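You operate a simulated robot arm through the tools that you are given. There is no shell and no other tool. Be economical: measure what you need, move in short steps, check, and stop when the job is done.

Carry out the task below with a simulated robot arm. There is one attempt and no reset: what you move stays moved.

JOB
Lift the yellow cylinder onto the blue trestles with the yellow bar.
Fine: latch shut before the lift; free the bar's hooks afterwards; the bar stays on the crane.

Only the result counts: the job must be done as asked and must still hold three seconds after the hand-in. Knocking over, shifting, dropping, spilling or breaking anything else fails it.

ROBOT AND FRAMES
A 7-joint arm with a two-finger parallel gripper on a trunk, on a base that drives. Base frame: it is fixed to the floor where the robot stands at the start and does not move with it; the origin is under the middle of the robot, x ahead of it, y to its left, z up. Units: mm, degrees, N and s.
With the tool pointing down near the work surface it reaches from about 100 to 480 mm from the robot's upright axis, wherever it stands. Its first joint turns from -115.0 to 115.0 degrees. Places, roughly: black plate [1500, -2750, 500]; blue motor [2750, -750, 250]; green gearbox [4000, -1500, 250]; grey crate [2250, -250, 250]; grey motor [1750, -3000, 500]; tops of the blue trestles [2400, -3400, 600]; yellow bar [250, -1750, 750]; yellow cylinder [750, -2250, 500]; yellow latch [1000, -800, 1400]; yellow railing [3750, -3500, 250]. Payload 3.91 kg.
The tool frame sits at the grasp point between the pads (the TCP): z along the fingers, y along the line on which they close. The tips reach 30 mm beyond it. The gripper opens to 110 mm. The fingers are 20 mm wide and 10 mm thick; the gripper's body (48 by 112 mm) begins 55 mm behind the TCP.
Orientation is told as [roll, pitch, yaw] about the base's x, y, z axes, in that order, counted from this pose: with the fingers straight down and closing along the base's y, the tool's x points along the base's -x, its y along +y and its z along -z.

CONTROLS
- The arm moves only by the tool arm_command. Its argument "commands" is a list of rows, each a list of 7 numbers: the shift along the tool's x, y, z in mm, then the turn, a rotation vector about the tool's x, y, z in degrees, then the finger opening in mm, from 0 to 110. In form: [[dx, dy, dz, ax, ay, az, jaw], ...]. A call has 1 to 12 rows; each row shifts and turns the commanded pose from where the row before left it, along the tool's axes as they then stand. Each row takes 0.2 s and may step no farther than 50 mm and 8.6 degrees from the row before; otherwise, or with a gripper value out of range, the whole call is refused. A pose out of reach is approached as far as the arm can. The call stops where the force on the tool passes 90 N (or 10 N more than at its start, if that is more) or the arm is blocked; 0.2 s more then pass. Each finger travels about 153 mm/s and halts on what it meets, pressing with about 33 N; the grip force reading is that of the motor and also rises with nothing between the fingers. The clock runs only during rows and for 0.2 s after the last one: add rows that do not move to give the fingers time. It gives the time, the measured TCP pose, the force on the tool (base axes), the opening and the grip force at its end, in the units of the frame above (readings bear some noise), with the torque about the TCP (base axes, N m) and any sound that the robot's microphone picked up.
- Cameras (640 x 400 px; columns grow to the right, rows downward): "scene" is now at [222.6, 160.2, 1472.6]; the picture's right is [-0.53, -0.85, 0.00], its down [-0.32, 0.20, -0.93] and it looks along [0.79, -0.49, -0.37] (base axes); focal length 281 px, centre (320, 200). "wrist" rides on the gripper at [72, 17, -103] in the tool frame; the picture's right is [-0.23, 0.97, 0.00], its down [-0.76, -0.18, -0.62] and it looks along [-0.61, -0.14, 0.78] (tool axes); focal length 222 px, centre (320, 200). There is no depth. A picture from a camera that has moved, and an enlarged one, comes with that camera's place and axes in the base frame and with its lens. The place of the scene camera against the robot may be out by one fixed shift of up to 12 mm in any direction.
- grab_frame(camera): a new picture of that camera. The clock stands still meanwhile.
- slide_trunk(by): slides the trunk up (or, below 0, down) by that many mm; the arm and the scene camera ride with it, the base frame stays. It gives what a move gives, with no picture.
- drive_base(legs): drives the robot by 1 to 6 legs, each [ahead, left, turn to the left] in mm, mm and degrees, along the robot's own axes; the way and the turn of a leg run together, so that a leg with both is an arc; at most 1500 mm and 180 degrees a leg. The arm and the cameras ride along, it lands a little off, and it stops where it bumps. It gives what a move gives.
- aim_head(pan, tilt): turns the head with the scene camera to pan (to the left, within 80 degrees either way) and tilt (down, from -29 to 69), counted from straight ahead of the robot. It gives what a move gives.
- close_up(camera, box): a new picture of the part [left, top, right, bottom] of that camera's present view, enlarged. The clock stands still meanwhile.
- hand_in(): hands the job in; it is judged then, once.

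Work in short steps. Places have to be worked out from the pictures, the camera data and where the tool is seen: move nearer, look again, correct. Check each grasp and each placing, and mend what went wrong. You have 120 turns and 90 pictures in all, those below and enlarged ones among them. Open the gripper and draw the arm clear of the work before you hand the job in, unless the task says otherwise; then end with one line.

The tools are called after "Call:" as a command line: name --pt "numbers of a row" for each row, then --argument value for the rest, lists and objects as JSON in quotes. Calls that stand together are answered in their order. arm_command: Moves the arm, as the interface text tells. Its arguments: {"type":"object","properties":{"commands":{"type":"array","items":{"type":"array","items":{"type":"number"}}}},"required":["commands"]} The other tools are called the same way: slide_trunk (by) slides the trunk up or down; drive_base (legs) drives the base; aim_head (pan, tilt) turns the head that bears the scene camera; grab_frame (camera) takes a picture; close_up (camera, box) takes an enlarged picture of a part of a camera's view; hand_in () hands the job in.

At the start:

```text
t: 0.0
tool_pos: [533.5, -156.4, 1414.0]
ee_rot: [0.0, 0.0, 0.0]
force: [-0.1, -0.2, -0.2]
wrist_torque: [0.0, -0.02, 0.01]
finger_gap: 110.1
finger_force: 0.0
trunk travel left (down, up): [-800.0, 190.0]
robot x, y, heading: [3.0, 3.5, 0.2]
head pan, tilt: [-32.1, 22.0]
```

scene: 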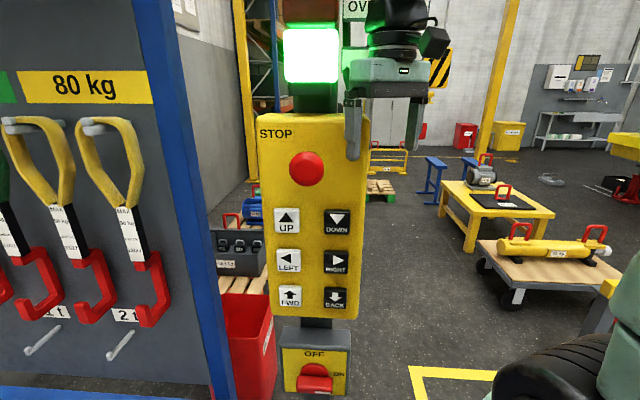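
wrist: 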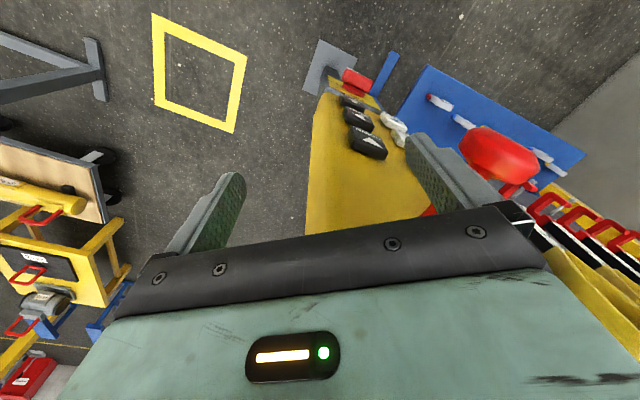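

The pendant with crane buttons is right ahead, and the gripper is close to it. I look around to find the crane, bar and latch.

Call:
aim_head --pan -60 --tilt 10

Call:
grab_frame --camera "scene"

Call:
aim_head --pan 0 --tilt 0

Call:
grab_frame --camera "scene"

```text
t: 0.9
tool_pos: [533.0, -158.2, 1414.2]
ee_rot: [0.0, 0.0, 0.0]
force: [-0.1, -0.2, 0.8]
wrist_torque: [-0.01, -0.04, -0.01]
finger_gap: 109.9
finger_force: 0.0
trunk travel left (down, up): [-800.0, 190.0]
robot x, y, heading: [0.8, 1.5, -0.0]
head pan, tilt: [-60.0, 10.0]
```

```text
87 pictures are left
camera scene: at [190.5, 129.1, 1492.1], right [-0.87, -0.5, 0.0], down [-0.09, 0.15, -0.98], along [0.49, -0.85, -0.17], focal length 281 px, centre (320, 200)
```

scene: 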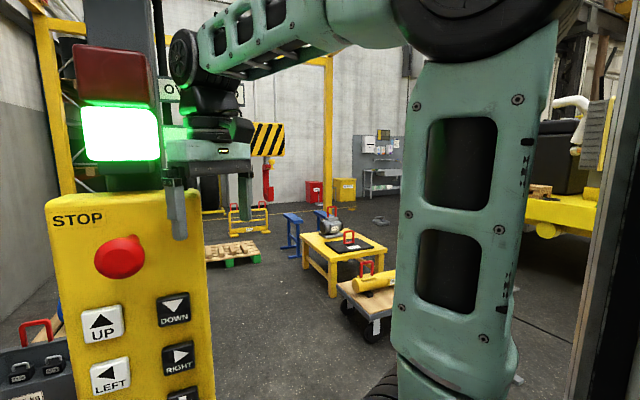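

```text
t: 2.2
tool_pos: [532.6, -156.7, 1413.9]
ee_rot: [0.0, 0.0, 0.0]
force: [0.0, -0.5, 0.2]
wrist_torque: [0.0, -0.01, 0.05]
finger_gap: 109.8
finger_force: 0.0
trunk travel left (down, up): [-800.0, 190.0]
robot x, y, heading: [-4.8, -3.5, 0.0]
head pan, tilt: [0.0, 0.0]
```

```text
86 pictures are left
camera scene: at [234.0, 209.5, 1508.1], right [0.0, -1.0, 0.0], down [0.0, 0.0, -1.0], along [1.0, 0.0, 0.0], focal length 281 px, centre (320, 200)
```

scene: 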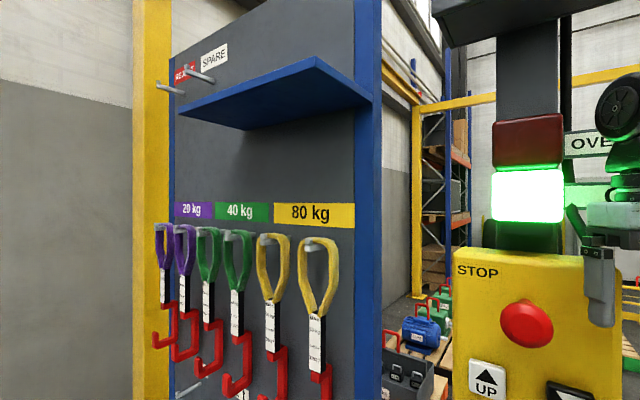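

The crane hook seems to hang at about [1000,-800,1400] (with the latch), the pendant at about [548,-22,1370]. I turn right, away from the pendant, to look at the bar's side.

Call:
drive_base --legs '[[0, 0, -60]]'

Call:
grab_frame --camera "scene"

Call:
aim_head --pan -40 --tilt 20

Call:
grab_frame --camera "scene"

```text
t: 5.3
tool_pos: [128.8, -540.6, 1414.6]
ee_rot: [0.0, 0.0, -60.2]
force: [0.1, 0.0, -0.1]
wrist_torque: [0.02, -0.02, 0.03]
finger_gap: 109.7
finger_force: 0.0
trunk travel left (down, up): [-800.0, 190.0]
robot x, y, heading: [4.0, 1.0, -60.3]
head pan, tilt: [0.0, 0.0]
```

```text
85 pictures are left
camera scene: at [295.1, -94.9, 1508.1], right [-0.87, -0.5, 0.0], down [0.0, 0.0, -1.0], along [0.5, -0.87, 0.0], focal length 281 px, centre (320, 200)
```

scene: 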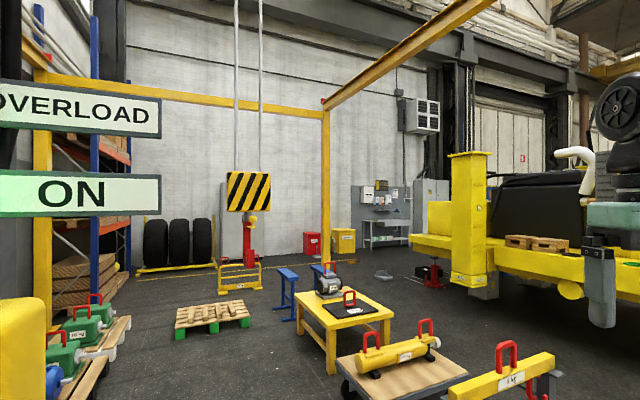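

```text
t: 6.3
tool_pos: [128.8, -540.5, 1414.9]
ee_rot: [-0.1, 0.0, -60.2]
force: [-0.2, 0.2, -0.2]
wrist_torque: [-0.02, -0.02, 0.01]
finger_gap: 110.1
finger_force: 0.1
trunk travel left (down, up): [-800.0, 190.0]
robot x, y, heading: [-0.3, -0.8, -60.1]
head pan, tilt: [-40.0, 20.0]
```

```text
84 pictures are left
camera scene: at [233.9, -108.5, 1475.9], right [-0.98, 0.18, 0.0], down [0.06, 0.34, -0.94], along [-0.17, -0.93, -0.34], focal length 281 px, centre (320, 200)
```

scene: 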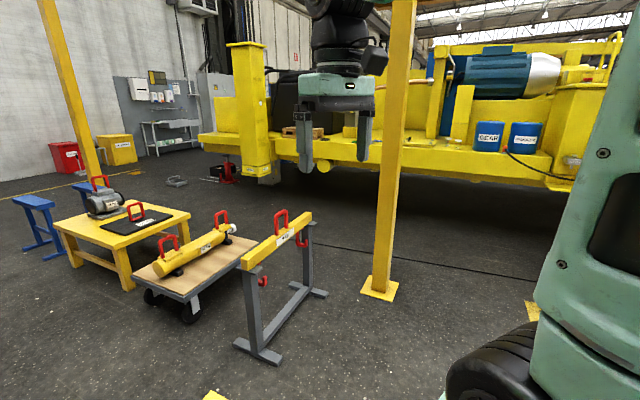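

Zoom in on the bar, cylinder and the crane hook.

Call:
close_up --camera "scene" --box '[130, 170, 350, 310]'

Call:
aim_head --pan 5 --tilt 0

Call:
close_up --camera "scene" --box '[200, 160, 380, 280]'

```text
2.86 times, centred on (240, 240) of scene
camera zoom: at [233.9, -108.5, 1475.9], right [-0.98, 0.18, 0.0], down [0.06, 0.34, -0.94], along [-0.17, -0.93, -0.34], focal length 804 px, centre (549, 86)
```

zoom: 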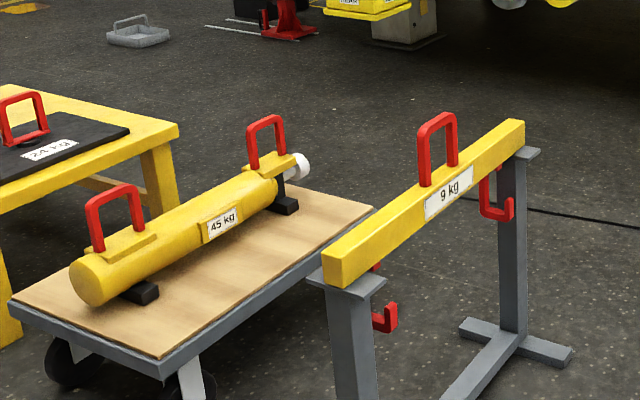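

```text
t: 7.5
tool_pos: [128.9, -540.7, 1415.0]
ee_rot: [-0.1, 0.0, -60.2]
force: [0.3, 0.6, -1.0]
wrist_torque: [-0.02, 0.0, -0.01]
finger_gap: 109.9
finger_force: 0.2
trunk travel left (down, up): [-800.0, 190.0]
robot x, y, heading: [-2.3, 0.0, -60.3]
head pan, tilt: [5.0, 0.0]
```

```text
3.33 times, centred on (290, 220) of scene
camera zoom: at [301.7, -90.8, 1508.1], right [-0.82, -0.57, 0.0], down [0.0, 0.0, -1.0], along [0.57, -0.82, 0.0], focal length 938 px, centre (420, 133)
```

zoom: 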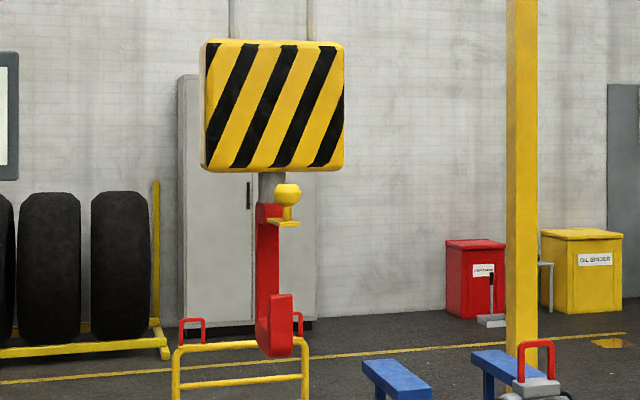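

The crane hook has a yellow sliding latch (now up = open); the bar has a ring on top and two hooks under. I drive nearer for a second viewpoint.

Call:
drive_base --legs '[[450, 0, 0]]'

Call:
aim_head --pan 40 --tilt 0

Call:
grab_frame --camera "scene"

Call:
aim_head --pan -20 --tilt 35

Call:
grab_frame --camera "scene"

```text
t: 10.2
tool_pos: [351.8, -931.7, 1414.6]
ee_rot: [0.0, 0.1, -60.3]
force: [0.3, 0.6, 0.0]
wrist_torque: [0.0, 0.0, 0.05]
finger_gap: 110.3
finger_force: 0.0
trunk travel left (down, up): [-800.0, 190.0]
robot x, y, heading: [225.4, -388.2, -60.0]
head pan, tilt: [5.0, 0.0]
```

```text
t: 11.2
tool_pos: [352.4, -930.2, 1413.6]
ee_rot: [0.0, 0.1, -60.2]
force: [-0.1, -0.2, -0.6]
wrist_torque: [0.0, -0.02, 0.0]
finger_gap: 110.0
finger_force: 0.1
trunk travel left (down, up): [-800.0, 190.0]
robot x, y, heading: [225.9, -389.4, -59.9]
head pan, tilt: [40.0, 0.0]
```

```text
81 pictures are left
camera scene: at [558.3, -438.5, 1508.1], right [-0.35, -0.94, 0.0], down [0.0, 0.0, -1.0], along [0.94, -0.35, 0.0], focal length 281 px, centre (320, 200)
```

scene: 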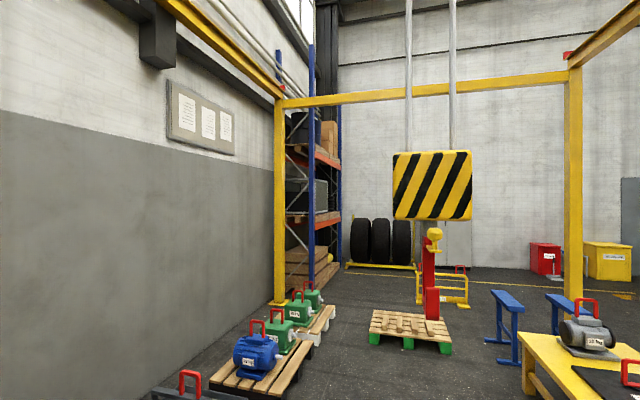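

```text
t: 12.5
tool_pos: [352.3, -930.6, 1413.4]
ee_rot: [0.0, 0.0, -60.2]
force: [0.0, -0.6, -0.9]
wrist_torque: [0.03, -0.01, 0.01]
finger_gap: 109.9
finger_force: 0.1
trunk travel left (down, up): [-800.0, 190.0]
robot x, y, heading: [221.6, -388.8, -60.3]
head pan, tilt: [-20.0, 35.0]
```

```text
80 pictures are left
camera scene: at [488.9, -494.1, 1452.0], right [-0.99, -0.17, 0.0], down [-0.1, 0.56, -0.82], along [0.14, -0.81, -0.57], focal length 281 px, centre (320, 200)
```

scene: 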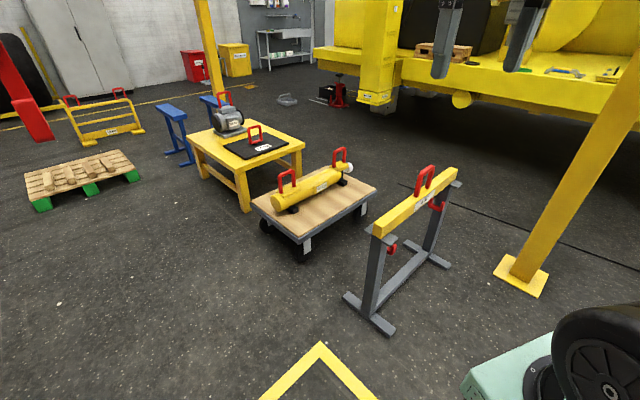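

The hook opens roughly toward -x and hangs at about [988,-830,1441]. I zoom in on the hook and the work from here.

Call:
close_up --camera "scene" --box '[240, 130, 480, 280]'

Call:
aim_head --pan 40 --tilt 10

Call:
close_up --camera "scene" --box '[360, 90, 520, 290]'

```text
2.67 times, centred on (360, 205) of scene
camera zoom: at [488.9, -494.1, 1452.0], right [-0.99, -0.17, 0.0], down [-0.1, 0.56, -0.82], along [0.14, -0.81, -0.57], focal length 750 px, centre (213, 187)
```

zoom: 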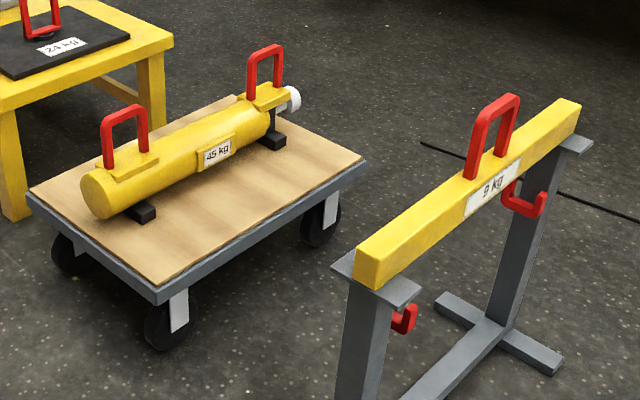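

```text
t: 13.8
tool_pos: [352.5, -931.3, 1414.7]
ee_rot: [0.0, 0.0, -60.3]
force: [0.0, 0.8, 0.4]
wrist_torque: [-0.03, 0.02, 0.03]
finger_gap: 110.1
finger_force: 0.1
trunk travel left (down, up): [-800.0, 190.0]
robot x, y, heading: [226.1, -387.3, -60.2]
head pan, tilt: [40.0, 10.0]
```

```text
2.00 times, centred on (440, 190) of scene
camera zoom: at [561.1, -439.5, 1492.1], right [-0.35, -0.94, 0.0], down [-0.16, 0.06, -0.98], along [0.92, -0.34, -0.17], focal length 563 px, centre (80, 220)
```

zoom: 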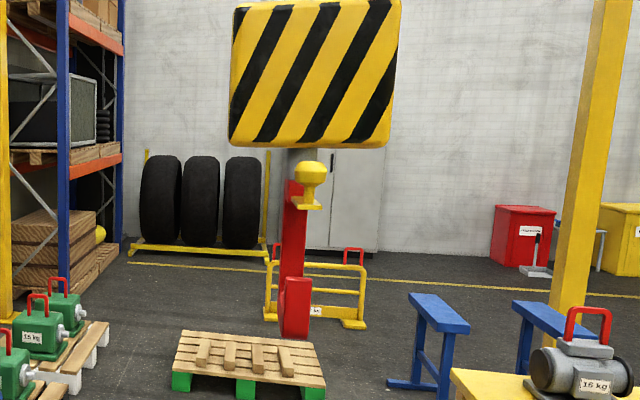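

Everything seems set in a cell rotated about -35°: the pendant's face normal looks like (-.85,.53), and bar ring normal matches the hook's opening. I return to the pendant and prepare the arm to press buttons with a horizontal tool.

Call:
drive_base --legs '[[-448, 0, 0], [0, 0, 60]]'

Call:
arm_command --pt "40 0 0 0 0 0 0" --pt "40 0 0 0 0 0 0" --pt "40 0 30 0 0 0 0" --pt "0 0 40 0 0 0 0" --pt "0 0 40 0 -8 0 0" --pt "0 0 0 0 -8.2 0 0" --pt "0 0 0 0 -8.2 0 0" --pt "0 0 0 0 -8.2 0 0" --pt "0 0 0 0 -8.2 0 0" --pt "0 0 0 0 -8.2 0 0" --pt "0 0 0 0 -8.2 0 0"

```text
t: 19.1
tool_pos: [534.3, -163.5, 1414.1]
ee_rot: [0.0, 0.0, -0.2]
force: [-0.4, -0.2, 0.0]
wrist_torque: [-0.01, 0.03, -0.01]
finger_gap: 109.9
finger_force: 0.0
trunk travel left (down, up): [-800.0, 190.0]
robot x, y, heading: [3.4, -5.0, -0.4]
head pan, tilt: [40.0, 10.0]
```

```text
t: 21.2
tool_pos: [539.5, -150.3, 1256.4]
ee_rot: [0.4, -36.1, -0.6]
force: [-69.1, 2.8, 55.6]
wrist_torque: [-0.26, -0.04, -0.37]
finger_gap: 0.1
finger_force: 33.0
out of reach, approached as far as the arm can: row 2, 3, 5, 6, 7, 8, 10
trunk travel left (down, up): [-800.0, 190.0]
robot x, y, heading: [1.1, -4.1, -0.4]
head pan, tilt: [40.0, 10.0]
stopped in row 10: the force on the tool passed its limit (the readings are from after the stop); the commanded pose is now the measured one
```

The arm couldn't draw back and touched something; look before continuing.

Call:
aim_head --pan -32 --tilt 22

Call:
grab_frame --camera "scene"

Call:
grab_frame --camera "wrist"

```text
t: 22.6
tool_pos: [540.1, -149.3, 1254.2]
ee_rot: [0.4, -35.8, -0.6]
force: [-80.3, -1.0, 49.6]
wrist_torque: [-0.33, 0.38, -0.5]
finger_gap: 0.0
finger_force: 33.3
trunk travel left (down, up): [-800.0, 190.0]
robot x, y, heading: [3.4, -2.9, -0.5]
head pan, tilt: [-32.0, 22.0]
```

```text
77 pictures are left
camera scene: at [218.3, 155.0, 1473.7], right [-0.54, -0.84, 0.0], down [-0.31, 0.2, -0.93], along [0.79, -0.5, -0.37], focal length 281 px, centre (320, 200)
```

scene: 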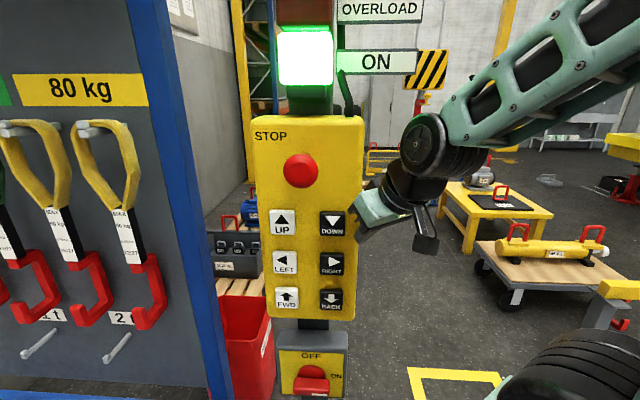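

```text
76 pictures are left
camera wrist: at [420.9, -133.2, 1296.3], right [0.19, 0.97, 0.14], down [0.25, -0.18, 0.95], along [0.95, -0.15, -0.28], focal length 222 px, centre (320, 200)
```

wrist: 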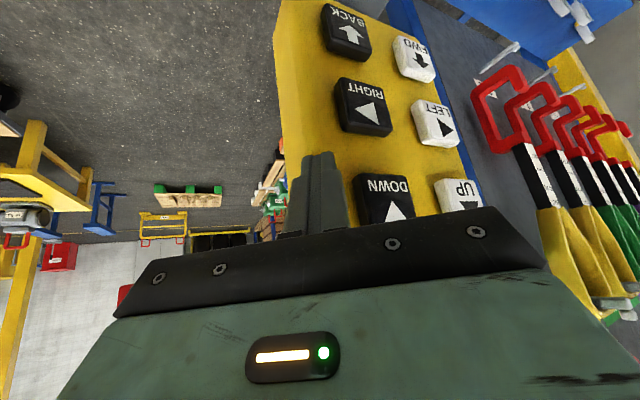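

Triangulating with both cameras: DOWN ≈ [596,-110,1245], UP ≈ [649,-35,1248], RIGHT ≈ [597,-111,1161], face normal ≈ (-.82,.58). I back off along -x and bring the tool horizontal.

Call:
arm_command --pt "32 0 -24 0 0 0 0" --pt "32 0 -24 0 0 0 0" --pt "16 0 -12 0 -7.7 0 0" --pt "0 0 0 0 -7.7 0 0" --pt "0 0 0 0 -7.7 0 0" --pt "0 0 0 0 -7.7 0 0" --pt "0 0 0 0 -7.7 0 0" --pt "0 0 0 0 -7.7 0 0" --pt "0 0 0 0 -7.7 0 0"

```text
t: 23.3
tool_pos: [539.5, -149.1, 1252.5]
ee_rot: [0.5, -36.1, -0.7]
force: [-64.1, 0.6, 48.7]
wrist_torque: [-0.26, -0.04, -0.33]
finger_gap: 0.0
finger_force: 33.0
out of reach, approached as far as the arm can: row 1, 2, 3
trunk travel left (down, up): [-800.0, 190.0]
robot x, y, heading: [-0.2, -4.5, -0.3]
head pan, tilt: [-32.0, 22.0]
stopped in row 3: the force on the tool passed its limit (the readings are from after the stop); the commanded pose is now the measured one
```

Drawing back isn't reachable for the arm here; I drive the base back instead to release the contact.

Call:
drive_base --legs '[[-120, 0, 0]]'

Call:
arm_command --pt "0 0 0 0 -7.7 0 0" --pt "0 0 0 0 -7.7 0 0" --pt "0 0 0 0 -7.7 0 0" --pt "0 0 0 0 -7.7 0 0" --pt "0 0 0 0 -7.7 0 0" --pt "0 0 0 0 -7.7 0 0" --pt "0 0 0 0 -7.7 0 0"

```text
t: 24.5
tool_pos: [426.3, -150.2, 1249.9]
ee_rot: [0.5, -35.8, -0.7]
force: [1.3, -0.1, 0.1]
wrist_torque: [-0.01, 0.01, -0.04]
finger_gap: 0.0
finger_force: 32.8
trunk travel left (down, up): [-800.0, 190.0]
robot x, y, heading: [-120.4, -1.1, -0.5]
head pan, tilt: [-32.0, 22.0]
```

```text
t: 26.1
tool_pos: [549.3, -175.6, 1347.0]
ee_rot: [39.7, -89.2, -40.4]
force: [-40.7, -8.1, -14.0]
wrist_torque: [-0.1, 0.43, 0.11]
finger_gap: 0.0
finger_force: 33.3
out of reach, approached as far as the arm can: row 1, 2, 3, 4, 5, 6, 7
trunk travel left (down, up): [-800.0, 190.0]
robot x, y, heading: [-119.0, -5.1, -0.4]
head pan, tilt: [-32.0, 22.0]
```

The tool is horizontal now but touching; I back the base off and raise the trunk to give the arm more room.

Call:
drive_base --legs '[[-120, 0, 0]]'

Call:
slide_trunk --by 190

Call:
arm_command --pt "50 0 0 0 0 0 0" --pt "50 0 0 7 0 0 0" --pt "50 0 0 7 0 0 0" --pt "50 0 0 7 0 0 0" --pt "50 0 0 7 0 0 0" --pt "0 0 0 7 0 0 0" --pt "0 0 0 0 0 0 0"

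Call:
grab_frame --camera "scene"

```text
t: 27.4
tool_pos: [433.3, -171.9, 1349.6]
ee_rot: [58.5, -89.4, -58.9]
force: [-0.1, -0.4, -0.7]
wrist_torque: [-0.03, 0.02, 0.0]
finger_gap: 0.0
finger_force: 33.0
trunk travel left (down, up): [-800.0, 190.0]
robot x, y, heading: [-238.3, -5.0, -0.5]
head pan, tilt: [-32.0, 22.0]
```

```text
t: 29.4
tool_pos: [432.5, -170.4, 1540.8]
ee_rot: [59.0, -89.5, -59.5]
force: [0.2, 0.3, -0.9]
wrist_torque: [0.02, 0.02, -0.02]
finger_gap: 0.2
finger_force: 32.4
trunk travel left (down, up): [-990.0, 0.0]
robot x, y, heading: [-239.3, 2.4, -0.6]
head pan, tilt: [-32.0, 22.0]
```

```text
t: 31.1
tool_pos: [460.2, -174.1, 1299.0]
ee_rot: [22.5, -89.5, -57.9]
force: [0.1, 0.2, 0.1]
wrist_torque: [-0.01, -0.02, -0.01]
finger_gap: 0.1
finger_force: 33.4
out of reach, approached as far as the arm can: row 1, 2
trunk travel left (down, up): [-990.0, 0.0]
robot x, y, heading: [-236.4, -6.5, -0.6]
head pan, tilt: [-32.0, 22.0]
```

```text
75 pictures are left
camera scene: at [-15.4, 156.2, 1662.6], right [-0.54, -0.84, 0.0], down [-0.32, 0.2, -0.93], along [0.78, -0.5, -0.37], focal length 281 px, centre (320, 200)
```

scene: 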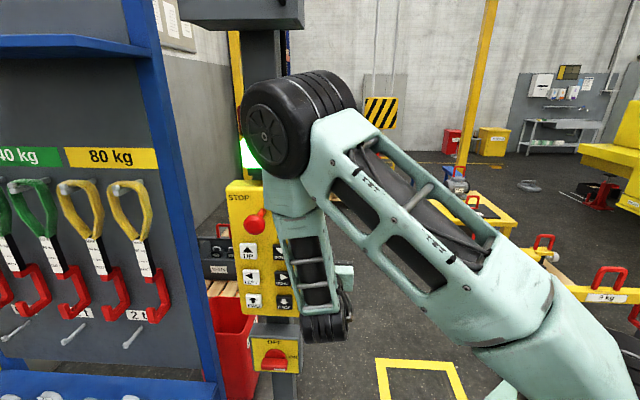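

The arm is now well placed with the tool pointing at the panel. I move in front of the RIGHT button (expected [597,-111,1161]), staying ~45 mm off, and check by the wrist camera.

Call:
arm_command --pt "40 40 0 0 0 0 0" --pt "40 40 0 0 0 0 0" --pt "40 40 0 0 0 0 0" --pt "18 11 0 0 0 0 0" --pt "0 0 0 0 0 0 0"

Call:
grab_frame --camera "wrist"

Call:
close_up --camera "scene" --box '[200, 160, 400, 380]'

```text
refused: row 1 steps farther than a row can; nothing moved
```

```text
74 pictures are left
camera wrist: at [386.8, -101.6, 1227.0], right [0.57, 0.79, 0.23], down [-0.61, 0.21, 0.77], along [0.56, -0.57, 0.6], focal length 222 px, centre (320, 200)
```

wrist: 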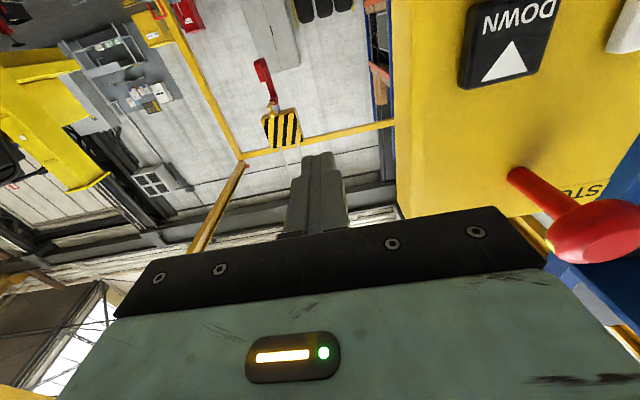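

```text
1.82 times, centred on (300, 270) of scene
camera zoom: at [-15.4, 156.2, 1662.6], right [-0.54, -0.84, 0.0], down [-0.32, 0.2, -0.93], along [0.78, -0.5, -0.37], focal length 512 px, centre (356, 73)
```

zoom: 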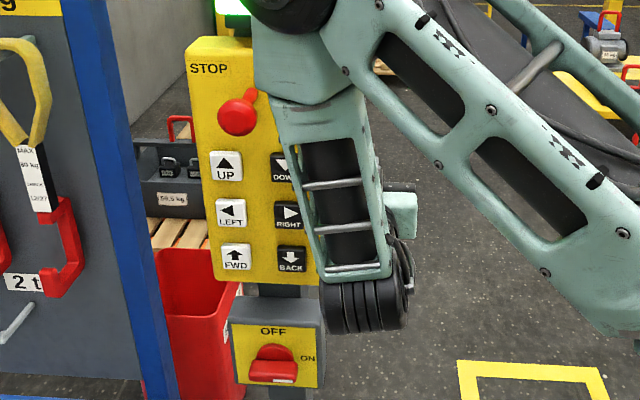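

Step too long; repeat with rows under 50 mm.

Call:
arm_command --pt "35 33 0 0 0 0 0" --pt "35 33 0 0 0 0 0" --pt "34 33 0 0 0 0 0" --pt "34 32 0 0 0 0 0" --pt "0 0 0 0 0 0 0"

Call:
grab_frame --camera "wrist"

```text
t: 32.2
tool_pos: [537.2, -66.1, 1158.8]
ee_rot: [23.1, -89.4, -58.5]
force: [0.1, 0.0, 0.3]
wrist_torque: [0.0, 0.0, 0.02]
finger_gap: 0.0
finger_force: 33.2
trunk travel left (down, up): [-990.0, 0.0]
robot x, y, heading: [-243.1, -0.8, -0.5]
head pan, tilt: [-32.0, 22.0]
```

```text
72 pictures are left
camera wrist: at [462.4, 7.2, 1087.6], right [0.57, 0.79, 0.23], down [-0.61, 0.21, 0.77], along [0.56, -0.57, 0.6], focal length 222 px, centre (320, 200)
```

wrist: 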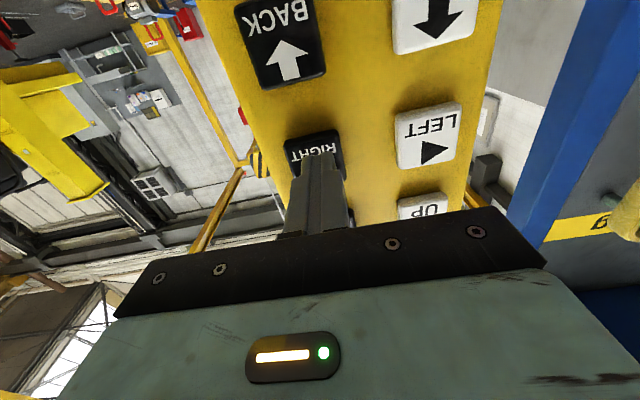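

The finger line meets the lower edge of RIGHT; I raise by 15 mm, and press gently to see the force and the effect.

Call:
arm_command --pt "-15 0 10 0 0 0 0" --pt "0 0 20 0 0 0 0" --pt "0 0 6 0 0 0 0" --pt "0 0 5 0 0 0 0" --pt "0 0 5 0 0 0 0" --pt "0 0 5 0 0 0 0"

Call:
close_up --camera "scene" --box '[200, 60, 440, 360]'

```text
t: 33.6
tool_pos: [572.9, -90.8, 1172.4]
ee_rot: [7.1, -89.4, -42.4]
force: [-59.1, 25.8, 1.9]
wrist_torque: [0.01, -0.3, -0.41]
finger_gap: 0.0
finger_force: 33.4
trunk travel left (down, up): [-990.0, 0.0]
robot x, y, heading: [-236.8, -0.2, -0.3]
head pan, tilt: [-32.0, 22.0]
```

```text
1.33 times, centred on (320, 210) of scene
camera zoom: at [-20.7, 158.5, 1663.0], right [-0.54, -0.84, 0.0], down [-0.31, 0.2, -0.93], along [0.78, -0.5, -0.37], focal length 375 px, centre (320, 187)
```

zoom: 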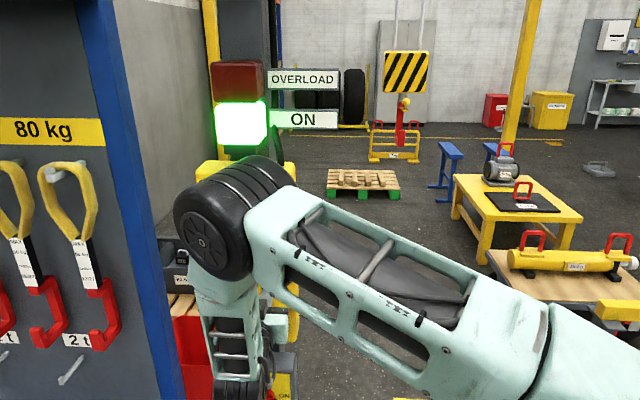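

Contact with 64 N. I hold for 1 s and look whether the crane travels.

Call:
arm_command --pt "0 0 0 0 0 0 0" --pt "0 0 0 0 0 0 0" --pt "0 0 0 0 0 0 0" --pt "0 0 0 0 0 0 0" --pt "0 0 0 0 0 0 0"

Call:
close_up --camera "scene" --box '[200, 60, 440, 360]'

```text
t: 34.9
tool_pos: [572.4, -92.2, 1174.6]
ee_rot: [11.9, -89.3, -47.2]
force: [-64.8, 29.7, -3.4]
wrist_torque: [-0.11, -0.14, -0.5]
finger_gap: 0.0
finger_force: 33.2
trunk travel left (down, up): [-990.0, 0.0]
robot x, y, heading: [-240.2, -2.2, -0.4]
head pan, tilt: [-32.0, 22.0]
```

```text
1.33 times, centred on (320, 210) of scene
camera zoom: at [-20.1, 158.4, 1663.0], right [-0.54, -0.84, 0.0], down [-0.31, 0.2, -0.93], along [0.78, -0.5, -0.37], focal length 375 px, centre (320, 187)
```

zoom: 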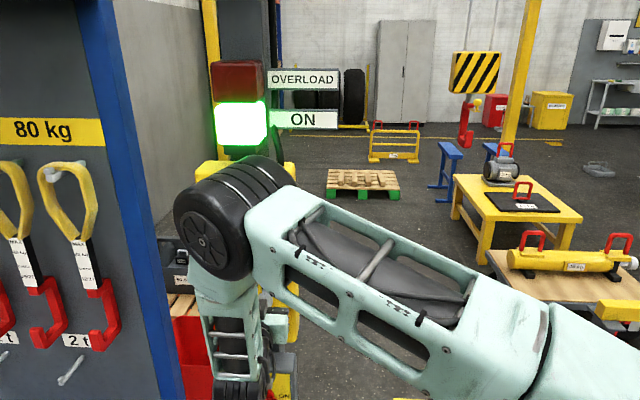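

RIGHT works at about 200 mm/s in the direction of the image's right. I keep holding 2.4 s and look.

Call:
arm_command --pt "0 0 0 0 0 0 0" --pt "0 0 0 0 0 0 0" --pt "0 0 0 0 0 0 0" --pt "0 0 0 0 0 0 0" --pt "0 0 0 0 0 0 0" --pt "0 0 0 0 0 0 0" --pt "0 0 0 0 0 0 0" --pt "0 0 0 0 0 0 0" --pt "0 0 0 0 0 0 0" --pt "0 0 0 0 0 0 0" --pt "0 0 0 0 0 0 0" --pt "0 0 0 0 0 0 0"

Call:
grab_frame --camera "scene"

```text
t: 37.5
tool_pos: [572.1, -93.1, 1174.9]
ee_rot: [12.5, -89.3, -47.8]
force: [-63.3, 31.0, -4.9]
wrist_torque: [-0.02, -0.12, -0.46]
finger_gap: 0.1
finger_force: 33.0
trunk travel left (down, up): [-990.0, 0.0]
robot x, y, heading: [-240.3, -1.8, -0.6]
head pan, tilt: [-32.0, 22.0]
```

```text
69 pictures are left
camera scene: at [-20.0, 158.4, 1663.0], right [-0.54, -0.84, 0.0], down [-0.31, 0.2, -0.93], along [0.78, -0.5, -0.37], focal length 281 px, centre (320, 200)
```

scene: 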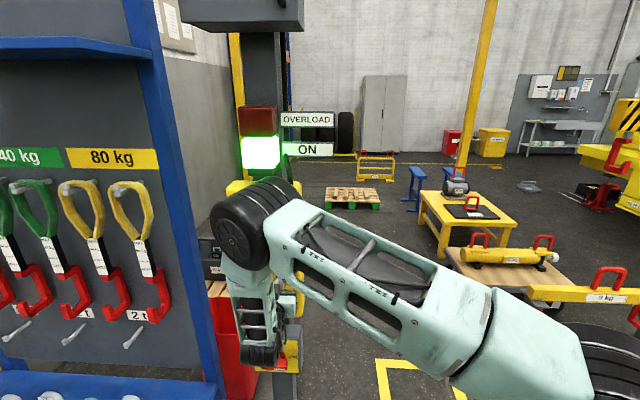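

It moved faster than thought and is near the bar already; I release now and pan to see.

Call:
arm_command --pt "0 0 -40 0 0 0 0" --pt "0 0 0 0 0 0 0"

Call:
aim_head --pan -65 --tilt 22

Call:
grab_frame --camera "scene"

```text
t: 38.0
tool_pos: [544.7, -73.9, 1175.9]
ee_rot: [49.8, -89.6, -85.3]
force: [0.2, 0.0, 0.0]
wrist_torque: [0.0, -0.02, 0.02]
finger_gap: 0.0
finger_force: 33.2
trunk travel left (down, up): [-990.0, 0.0]
robot x, y, heading: [-235.6, -2.5, -0.4]
head pan, tilt: [-32.0, 22.0]
```

```text
t: 39.0
tool_pos: [544.8, -72.8, 1174.2]
ee_rot: [23.2, -89.5, -58.6]
force: [0.5, -0.6, 0.0]
wrist_torque: [0.01, 0.02, 0.01]
finger_gap: 0.0
finger_force: 32.4
trunk travel left (down, up): [-990.0, 0.0]
robot x, y, heading: [-241.5, -1.9, -0.4]
head pan, tilt: [-65.0, 22.0]
```

```text
68 pictures are left
camera scene: at [-55.3, 121.6, 1662.6], right [-0.91, -0.42, 0.0], down [-0.16, 0.34, -0.93], along [0.39, -0.84, -0.37], focal length 281 px, centre (320, 200)
```

scene: 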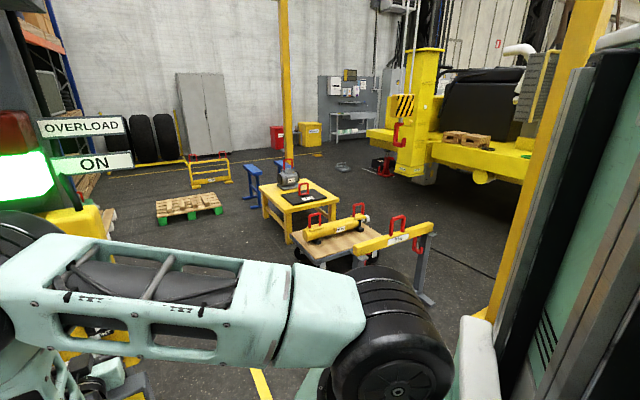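

Hook now appears over the bar in this view. I retract the arm, back off and drive nearer the bar for a second viewpoint.

Call:
arm_command --pt "0 0 -45 0 0 0 0" --pt "0 0 -45 0 0 0 0" --pt "0 0 -45 0 0 0 0" --pt "0 0 -45 0 0 0 0" --pt "0 0 0 0 0 0 0"

Call:
drive_base --legs '[[-60, 0, 0], [0, 0, -70], [550, 0, 0]]'

Call:
aim_head --pan 0 --tilt 25

Call:
grab_frame --camera "scene"

```text
t: 40.2
tool_pos: [397.7, 31.7, 1176.3]
ee_rot: [27.6, -89.6, -63.1]
force: [0.4, -0.3, -0.2]
wrist_torque: [0.04, -0.01, 0.0]
finger_gap: 0.1
finger_force: 33.1
trunk travel left (down, up): [-990.0, 0.0]
robot x, y, heading: [-240.9, -2.8, -0.4]
head pan, tilt: [-65.0, 22.0]
```

```text
t: 47.0
tool_pos: [128.5, -1110.4, 1175.8]
ee_rot: [24.6, -89.5, -130.4]
force: [-0.7, 0.5, -0.2]
wrist_torque: [-0.02, -0.01, -0.03]
finger_gap: 0.1
finger_force: 33.6
trunk travel left (down, up): [-990.0, 0.0]
robot x, y, heading: [-115.9, -523.5, -70.6]
head pan, tilt: [-65.0, 22.0]
```

```text
t: 48.4
tool_pos: [129.2, -1109.5, 1176.0]
ee_rot: [24.3, -89.5, -130.1]
force: [-0.5, 0.2, -1.4]
wrist_torque: [0.0, 0.02, 0.01]
finger_gap: 0.1
finger_force: 33.1
trunk travel left (down, up): [-990.0, 0.0]
robot x, y, heading: [-118.1, -520.2, -70.3]
head pan, tilt: [0.0, 25.0]
```

```text
67 pictures are left
camera scene: at [154.5, -669.9, 1657.8], right [-0.94, -0.33, 0.0], down [-0.14, 0.4, -0.91], along [0.3, -0.86, -0.42], focal length 281 px, centre (320, 200)
```

scene: 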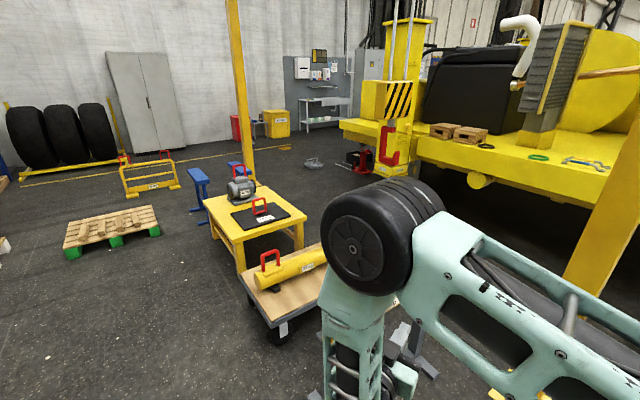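

The arm hides the bar. I turn the robot to the right and look left past the arm.

Call:
drive_base --legs '[[0, 0, -45]]'

Call:
aim_head --pan 38 --tilt 25

Call:
grab_frame --camera "scene"

```text
t: 50.9
tool_pos: [-360.7, -1112.3, 1176.4]
ee_rot: [24.3, -89.5, -175.0]
force: [-0.8, -0.6, 0.6]
wrist_torque: [-0.01, 0.03, -0.02]
finger_gap: 0.0
finger_force: 32.4
trunk travel left (down, up): [-990.0, 0.0]
robot x, y, heading: [-118.2, -521.9, -116.1]
head pan, tilt: [0.0, 25.0]
```

```text
t: 51.9
tool_pos: [-361.2, -1111.5, 1175.4]
ee_rot: [24.8, -89.5, -175.4]
force: [-0.2, -0.7, -0.6]
wrist_torque: [0.02, 0.02, 0.02]
finger_gap: 0.2
finger_force: 32.8
trunk travel left (down, up): [-990.0, 0.0]
robot x, y, heading: [-120.2, -517.8, -115.7]
head pan, tilt: [38.0, 25.0]
```

```text
66 pictures are left
camera scene: at [25.6, -823.9, 1657.7], right [-0.98, -0.21, 0.0], down [-0.09, 0.41, -0.91], along [0.19, -0.89, -0.42], focal length 281 px, centre (320, 200)
```

scene: 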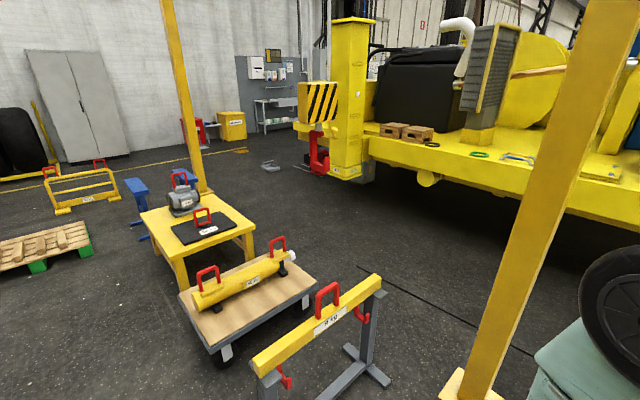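

Good view; zoom for measuring.

Call:
close_up --camera "scene" --box '[180, 215, 420, 365]'

Call:
close_up --camera "scene" --box '[260, 70, 380, 190]'

```text
2.67 times, centred on (300, 290) of scene
camera zoom: at [25.6, -823.9, 1657.7], right [-0.98, -0.21, 0.0], down [-0.09, 0.41, -0.91], along [0.19, -0.89, -0.42], focal length 750 px, centre (373, -40)
```

zoom: 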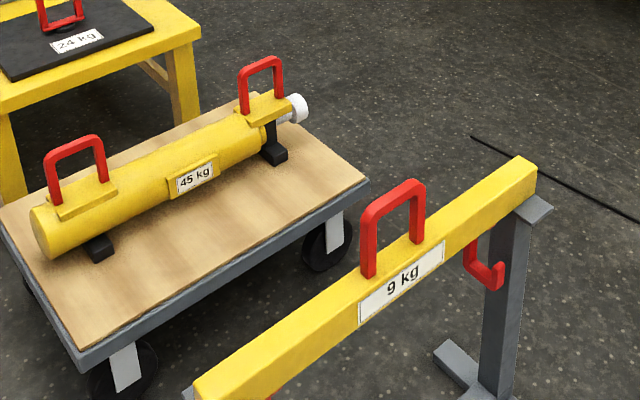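

```text
3.33 times, centred on (320, 130) of scene
camera zoom: at [25.6, -823.9, 1657.7], right [-0.98, -0.21, 0.0], down [-0.09, 0.41, -0.91], along [0.19, -0.89, -0.42], focal length 938 px, centre (320, 433)
```

zoom: 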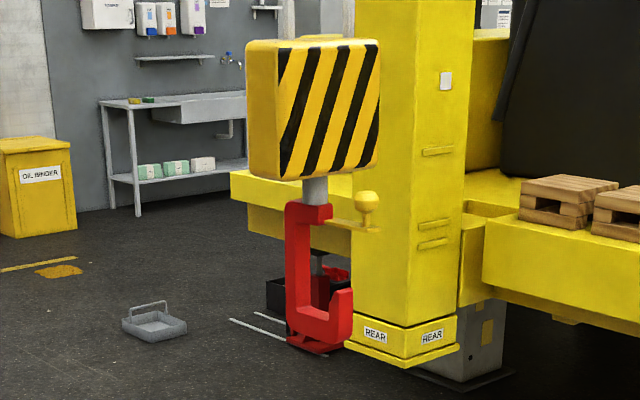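

Cylinder handles ≈ (981,-2035,557) & (686,-2467,547): parallel to the bar, about 820 mm FWD of the ring. The hook is estimated ~150 mm beyond the ring (cart side, as needed) and ~90 mm too far right. I return to the pendant.

Call:
drive_base --legs '[[0, 0, 45.5], [-550, 0, 0], [0, 0, 70], [60, 0, 0]]'

Call:
aim_head --pan -65 --tilt 22

Call:
grab_frame --camera "wrist"

```text
t: 60.7
tool_pos: [393.5, 26.1, 1176.6]
ee_rot: [26.5, -89.5, -62.4]
force: [0.2, 0.8, -0.1]
wrist_torque: [-0.02, 0.03, 0.01]
finger_gap: 0.0
finger_force: 32.8
trunk travel left (down, up): [-990.0, 0.0]
robot x, y, heading: [-242.9, -0.0, -0.5]
head pan, tilt: [38.0, 25.0]
```

```text
t: 62.5
tool_pos: [394.0, 26.3, 1175.4]
ee_rot: [25.1, -89.5, -60.8]
force: [0.2, -0.4, 0.3]
wrist_torque: [-0.01, -0.02, -0.01]
finger_gap: 0.3
finger_force: 32.8
trunk travel left (down, up): [-990.0, 0.0]
robot x, y, heading: [-242.5, -1.7, -0.7]
head pan, tilt: [-65.0, 22.0]
```

```text
63 pictures are left
camera wrist: at [320.7, 100.0, 1105.1], right [0.57, 0.79, 0.23], down [-0.61, 0.21, 0.77], along [0.55, -0.58, 0.6], focal length 222 px, centre (320, 200)
```

wrist: 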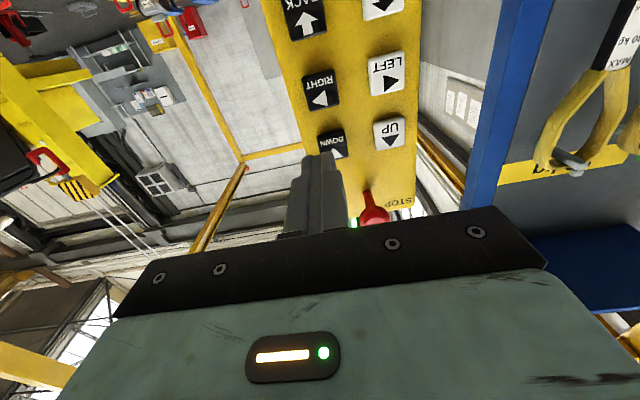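

I move to hover in front of FWD (bottom-left), checking alignment by the wrist camera.

Call:
arm_command --pt "17 20 37 0 0 0 0" --pt "17 20 37 0 0 0 0" --pt "17 20 37 0 0 0 0" --pt "17 20 37 0 0 0 0" --pt "18 19 35 0 0 0 0" --pt "0 0 0 0 0 0 0"

Call:
grab_frame --camera "wrist"

Call:
close_up --camera "scene" --box '[280, 80, 480, 320]'

```text
t: 63.9
tool_pos: [601.4, -0.3, 1089.0]
ee_rot: [20.0, -89.5, -55.8]
force: [-0.4, -0.5, -0.1]
wrist_torque: [0.04, 0.0, 0.01]
finger_gap: 0.0
finger_force: 33.5
trunk travel left (down, up): [-990.0, 0.0]
robot x, y, heading: [-246.7, -1.5, -0.7]
head pan, tilt: [-65.0, 22.0]
```

```text
62 pictures are left
camera wrist: at [527.2, 73.4, 1017.9], right [0.57, 0.79, 0.23], down [-0.61, 0.22, 0.77], along [0.55, -0.58, 0.6], focal length 222 px, centre (320, 200)
```

wrist: 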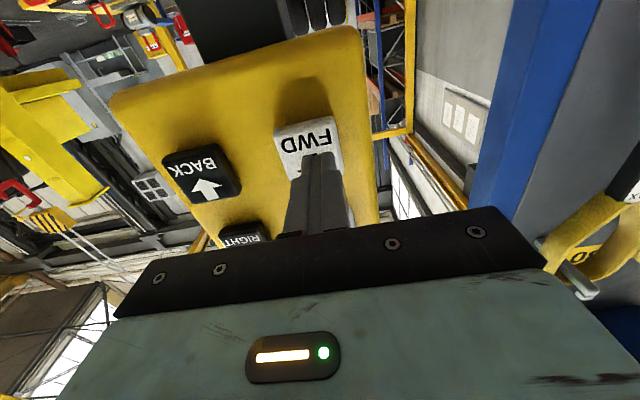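

```text
1.67 times, centred on (380, 200) of scene
camera zoom: at [-58.5, 120.2, 1662.6], right [-0.91, -0.41, 0.0], down [-0.15, 0.34, -0.93], along [0.38, -0.85, -0.37], focal length 469 px, centre (220, 200)
```

zoom: 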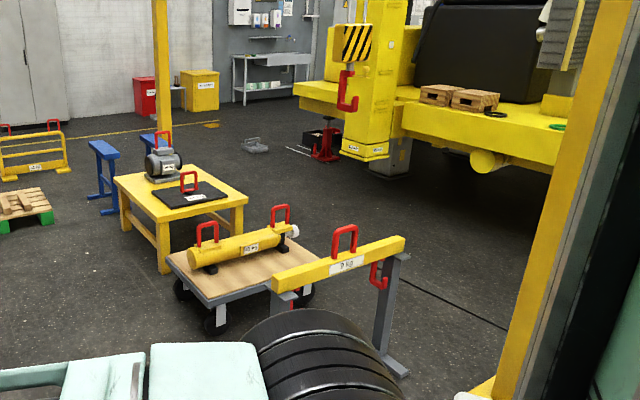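

Aligned with FWD. I make a short press (~0.4 s) and look at the travel.

Call:
arm_command --pt "0 0 26 0 0 0 0" --pt "0 0 12 0 0 0 0" --pt "0 0 0 0 0 0 0" --pt "0 0 -36 0 0 0 0" --pt "0 0 0 0 0 0 0"

Call:
close_up --camera "scene" --box '[280, 80, 480, 320]'

```text
t: 65.1
tool_pos: [601.9, -0.8, 1090.0]
ee_rot: [36.6, -89.6, -72.4]
force: [0.5, -0.7, 0.1]
wrist_torque: [0.01, -0.03, 0.01]
finger_gap: 0.0
finger_force: 32.8
trunk travel left (down, up): [-990.0, 0.0]
robot x, y, heading: [-245.5, -3.5, -0.6]
head pan, tilt: [-65.0, 22.0]
```

```text
1.67 times, centred on (380, 200) of scene
camera zoom: at [-58.4, 120.2, 1662.6], right [-0.91, -0.41, 0.0], down [-0.15, 0.34, -0.93], along [0.38, -0.85, -0.37], focal length 469 px, centre (220, 200)
```

zoom: 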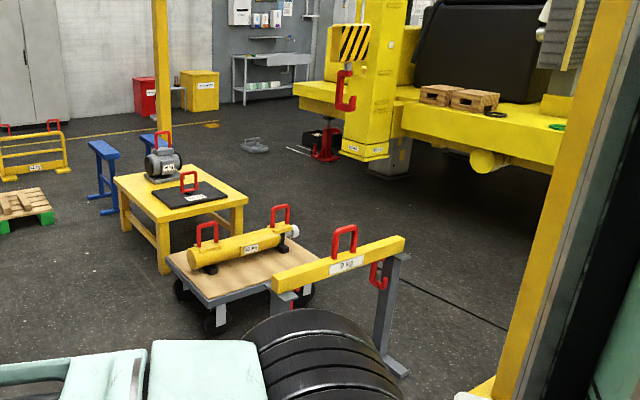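

FWD moved it ~30 mm along u. A longer press (~0.8 s) for about 100 mm more.

Call:
arm_command --pt "0 0 26 0 0 0 0" --pt "0 0 12 0 0 0 0" --pt "0 0 0 0 0 0 0" --pt "0 0 0 0 0 0 0" --pt "0 0 0 0 0 0 0" --pt "0 0 -36 0 0 0 0" --pt "0 0 0 0 0 0 0"

Call:
close_up --camera "scene" --box '[280, 80, 480, 320]'

```text
t: 66.7
tool_pos: [604.7, -2.7, 1091.3]
ee_rot: [45.5, -89.7, -81.3]
force: [0.5, 0.2, -0.7]
wrist_torque: [0.01, 0.0, -0.02]
finger_gap: 0.2
finger_force: 33.1
trunk travel left (down, up): [-990.0, 0.0]
robot x, y, heading: [-246.2, -3.2, -1.0]
head pan, tilt: [-65.0, 22.0]
```

```text
1.67 times, centred on (380, 200) of scene
camera zoom: at [-58.2, 120.1, 1662.6], right [-0.91, -0.41, 0.0], down [-0.15, 0.34, -0.93], along [0.38, -0.85, -0.37], focal length 469 px, centre (220, 200)
```

zoom: 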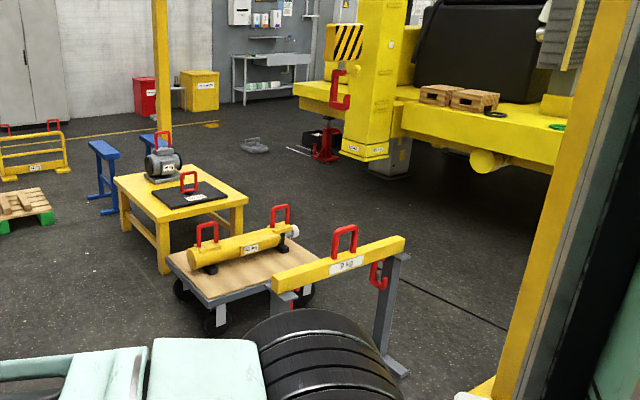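

Moved ~65 mm more. Now to the DOWN button hover, then press ~1 s.

Call:
arm_command --pt "-42 -23 -4 0 0 0 0" --pt "-42 -23 0 0 0 0 0" --pt "-42 -23 0 0 0 0 0" --pt "-41 -23 0 0 0 0 0" --pt "0 0 0 0 0 0 0"

Call:
grab_frame --camera "wrist"

```text
t: 67.9
tool_pos: [545.2, -75.1, 1255.6]
ee_rot: [27.2, -89.5, -62.9]
force: [-0.3, 0.5, 0.1]
wrist_torque: [0.02, 0.03, -0.03]
finger_gap: 0.0
finger_force: 33.0
trunk travel left (down, up): [-990.0, 0.0]
robot x, y, heading: [-243.7, -0.5, -0.7]
head pan, tilt: [-65.0, 22.0]
```

```text
58 pictures are left
camera wrist: at [471.7, -2.5, 1185.3], right [0.57, 0.79, 0.23], down [-0.61, 0.21, 0.77], along [0.55, -0.58, 0.6], focal length 222 px, centre (320, 200)
```

wrist: 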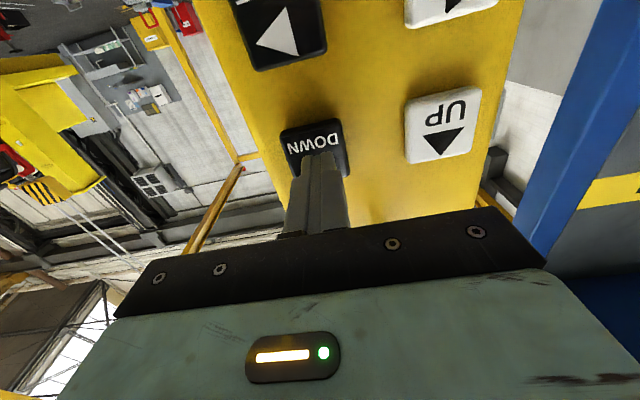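

Aligned with DOWN. Press about 1.2 s and look.

Call:
arm_command --pt "0 0 26 0 0 0 0" --pt "0 0 12 0 0 0 0" --pt "0 0 0 0 0 0 0" --pt "0 0 0 0 0 0 0" --pt "0 0 0 0 0 0 0" --pt "0 0 0 0 0 0 0" --pt "0 0 0 0 0 0 0" --pt "0 0 -36 0 0 0 0" --pt "0 0 0 0 0 0 0"

Call:
close_up --camera "scene" --box '[280, 80, 480, 320]'

```text
t: 69.9
tool_pos: [548.0, -78.1, 1258.0]
ee_rot: [53.9, -89.6, -89.9]
force: [-0.1, -0.3, 0.2]
wrist_torque: [0.02, 0.03, -0.02]
finger_gap: 0.0
finger_force: 32.5
trunk travel left (down, up): [-990.0, 0.0]
robot x, y, heading: [-240.6, -4.8, -0.9]
head pan, tilt: [-65.0, 22.0]
```

```text
1.67 times, centred on (380, 200) of scene
camera zoom: at [-58.3, 120.1, 1662.7], right [-0.91, -0.41, 0.0], down [-0.15, 0.34, -0.93], along [0.38, -0.85, -0.37], focal length 469 px, centre (220, 200)
```

zoom: 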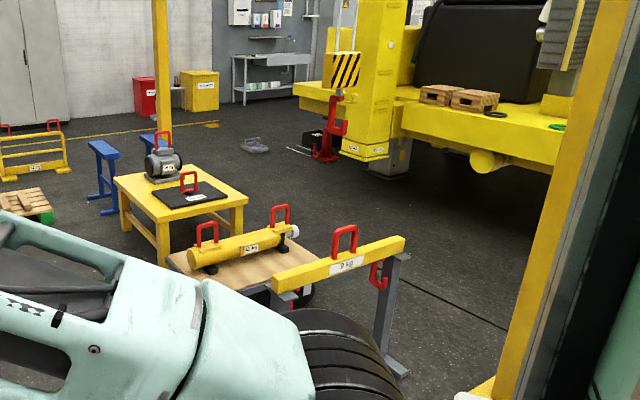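

Down ~130 mm in 1.2 s. I press for ~3 s more.

Call:
arm_command --pt "0 0 26 0 0 0 0" --pt "0 0 12 0 0 0 0" --pt "0 0 0 0 0 0 0" --pt "0 0 0 0 0 0 0" --pt "0 0 0 0 0 0 0" --pt "0 0 0 0 0 0 0" --pt "0 0 0 0 0 0 0" --pt "0 0 0 0 0 0 0" --pt "0 0 0 0 0 0 0" --pt "0 0 0 0 0 0 0" --pt "0 0 0 0 0 0 0" --pt "0 0 -36 0 0 0 0"

Call:
close_up --camera "scene" --box '[280, 80, 480, 320]'

```text
t: 72.5
tool_pos: [552.8, -81.4, 1258.5]
ee_rot: [79.0, -89.6, -115.0]
force: [-0.1, 0.1, 0.2]
wrist_torque: [0.04, -0.02, -0.01]
finger_gap: 0.2
finger_force: 32.6
trunk travel left (down, up): [-990.0, 0.0]
robot x, y, heading: [-238.8, -4.1, -1.0]
head pan, tilt: [-65.0, 22.0]
```

```text
1.67 times, centred on (380, 200) of scene
camera zoom: at [-57.5, 119.6, 1662.8], right [-0.91, -0.41, 0.0], down [-0.15, 0.34, -0.93], along [0.38, -0.85, -0.37], focal length 469 px, centre (220, 200)
```

zoom: 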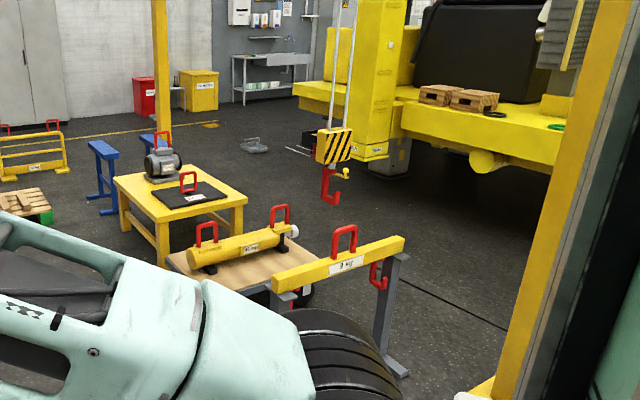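

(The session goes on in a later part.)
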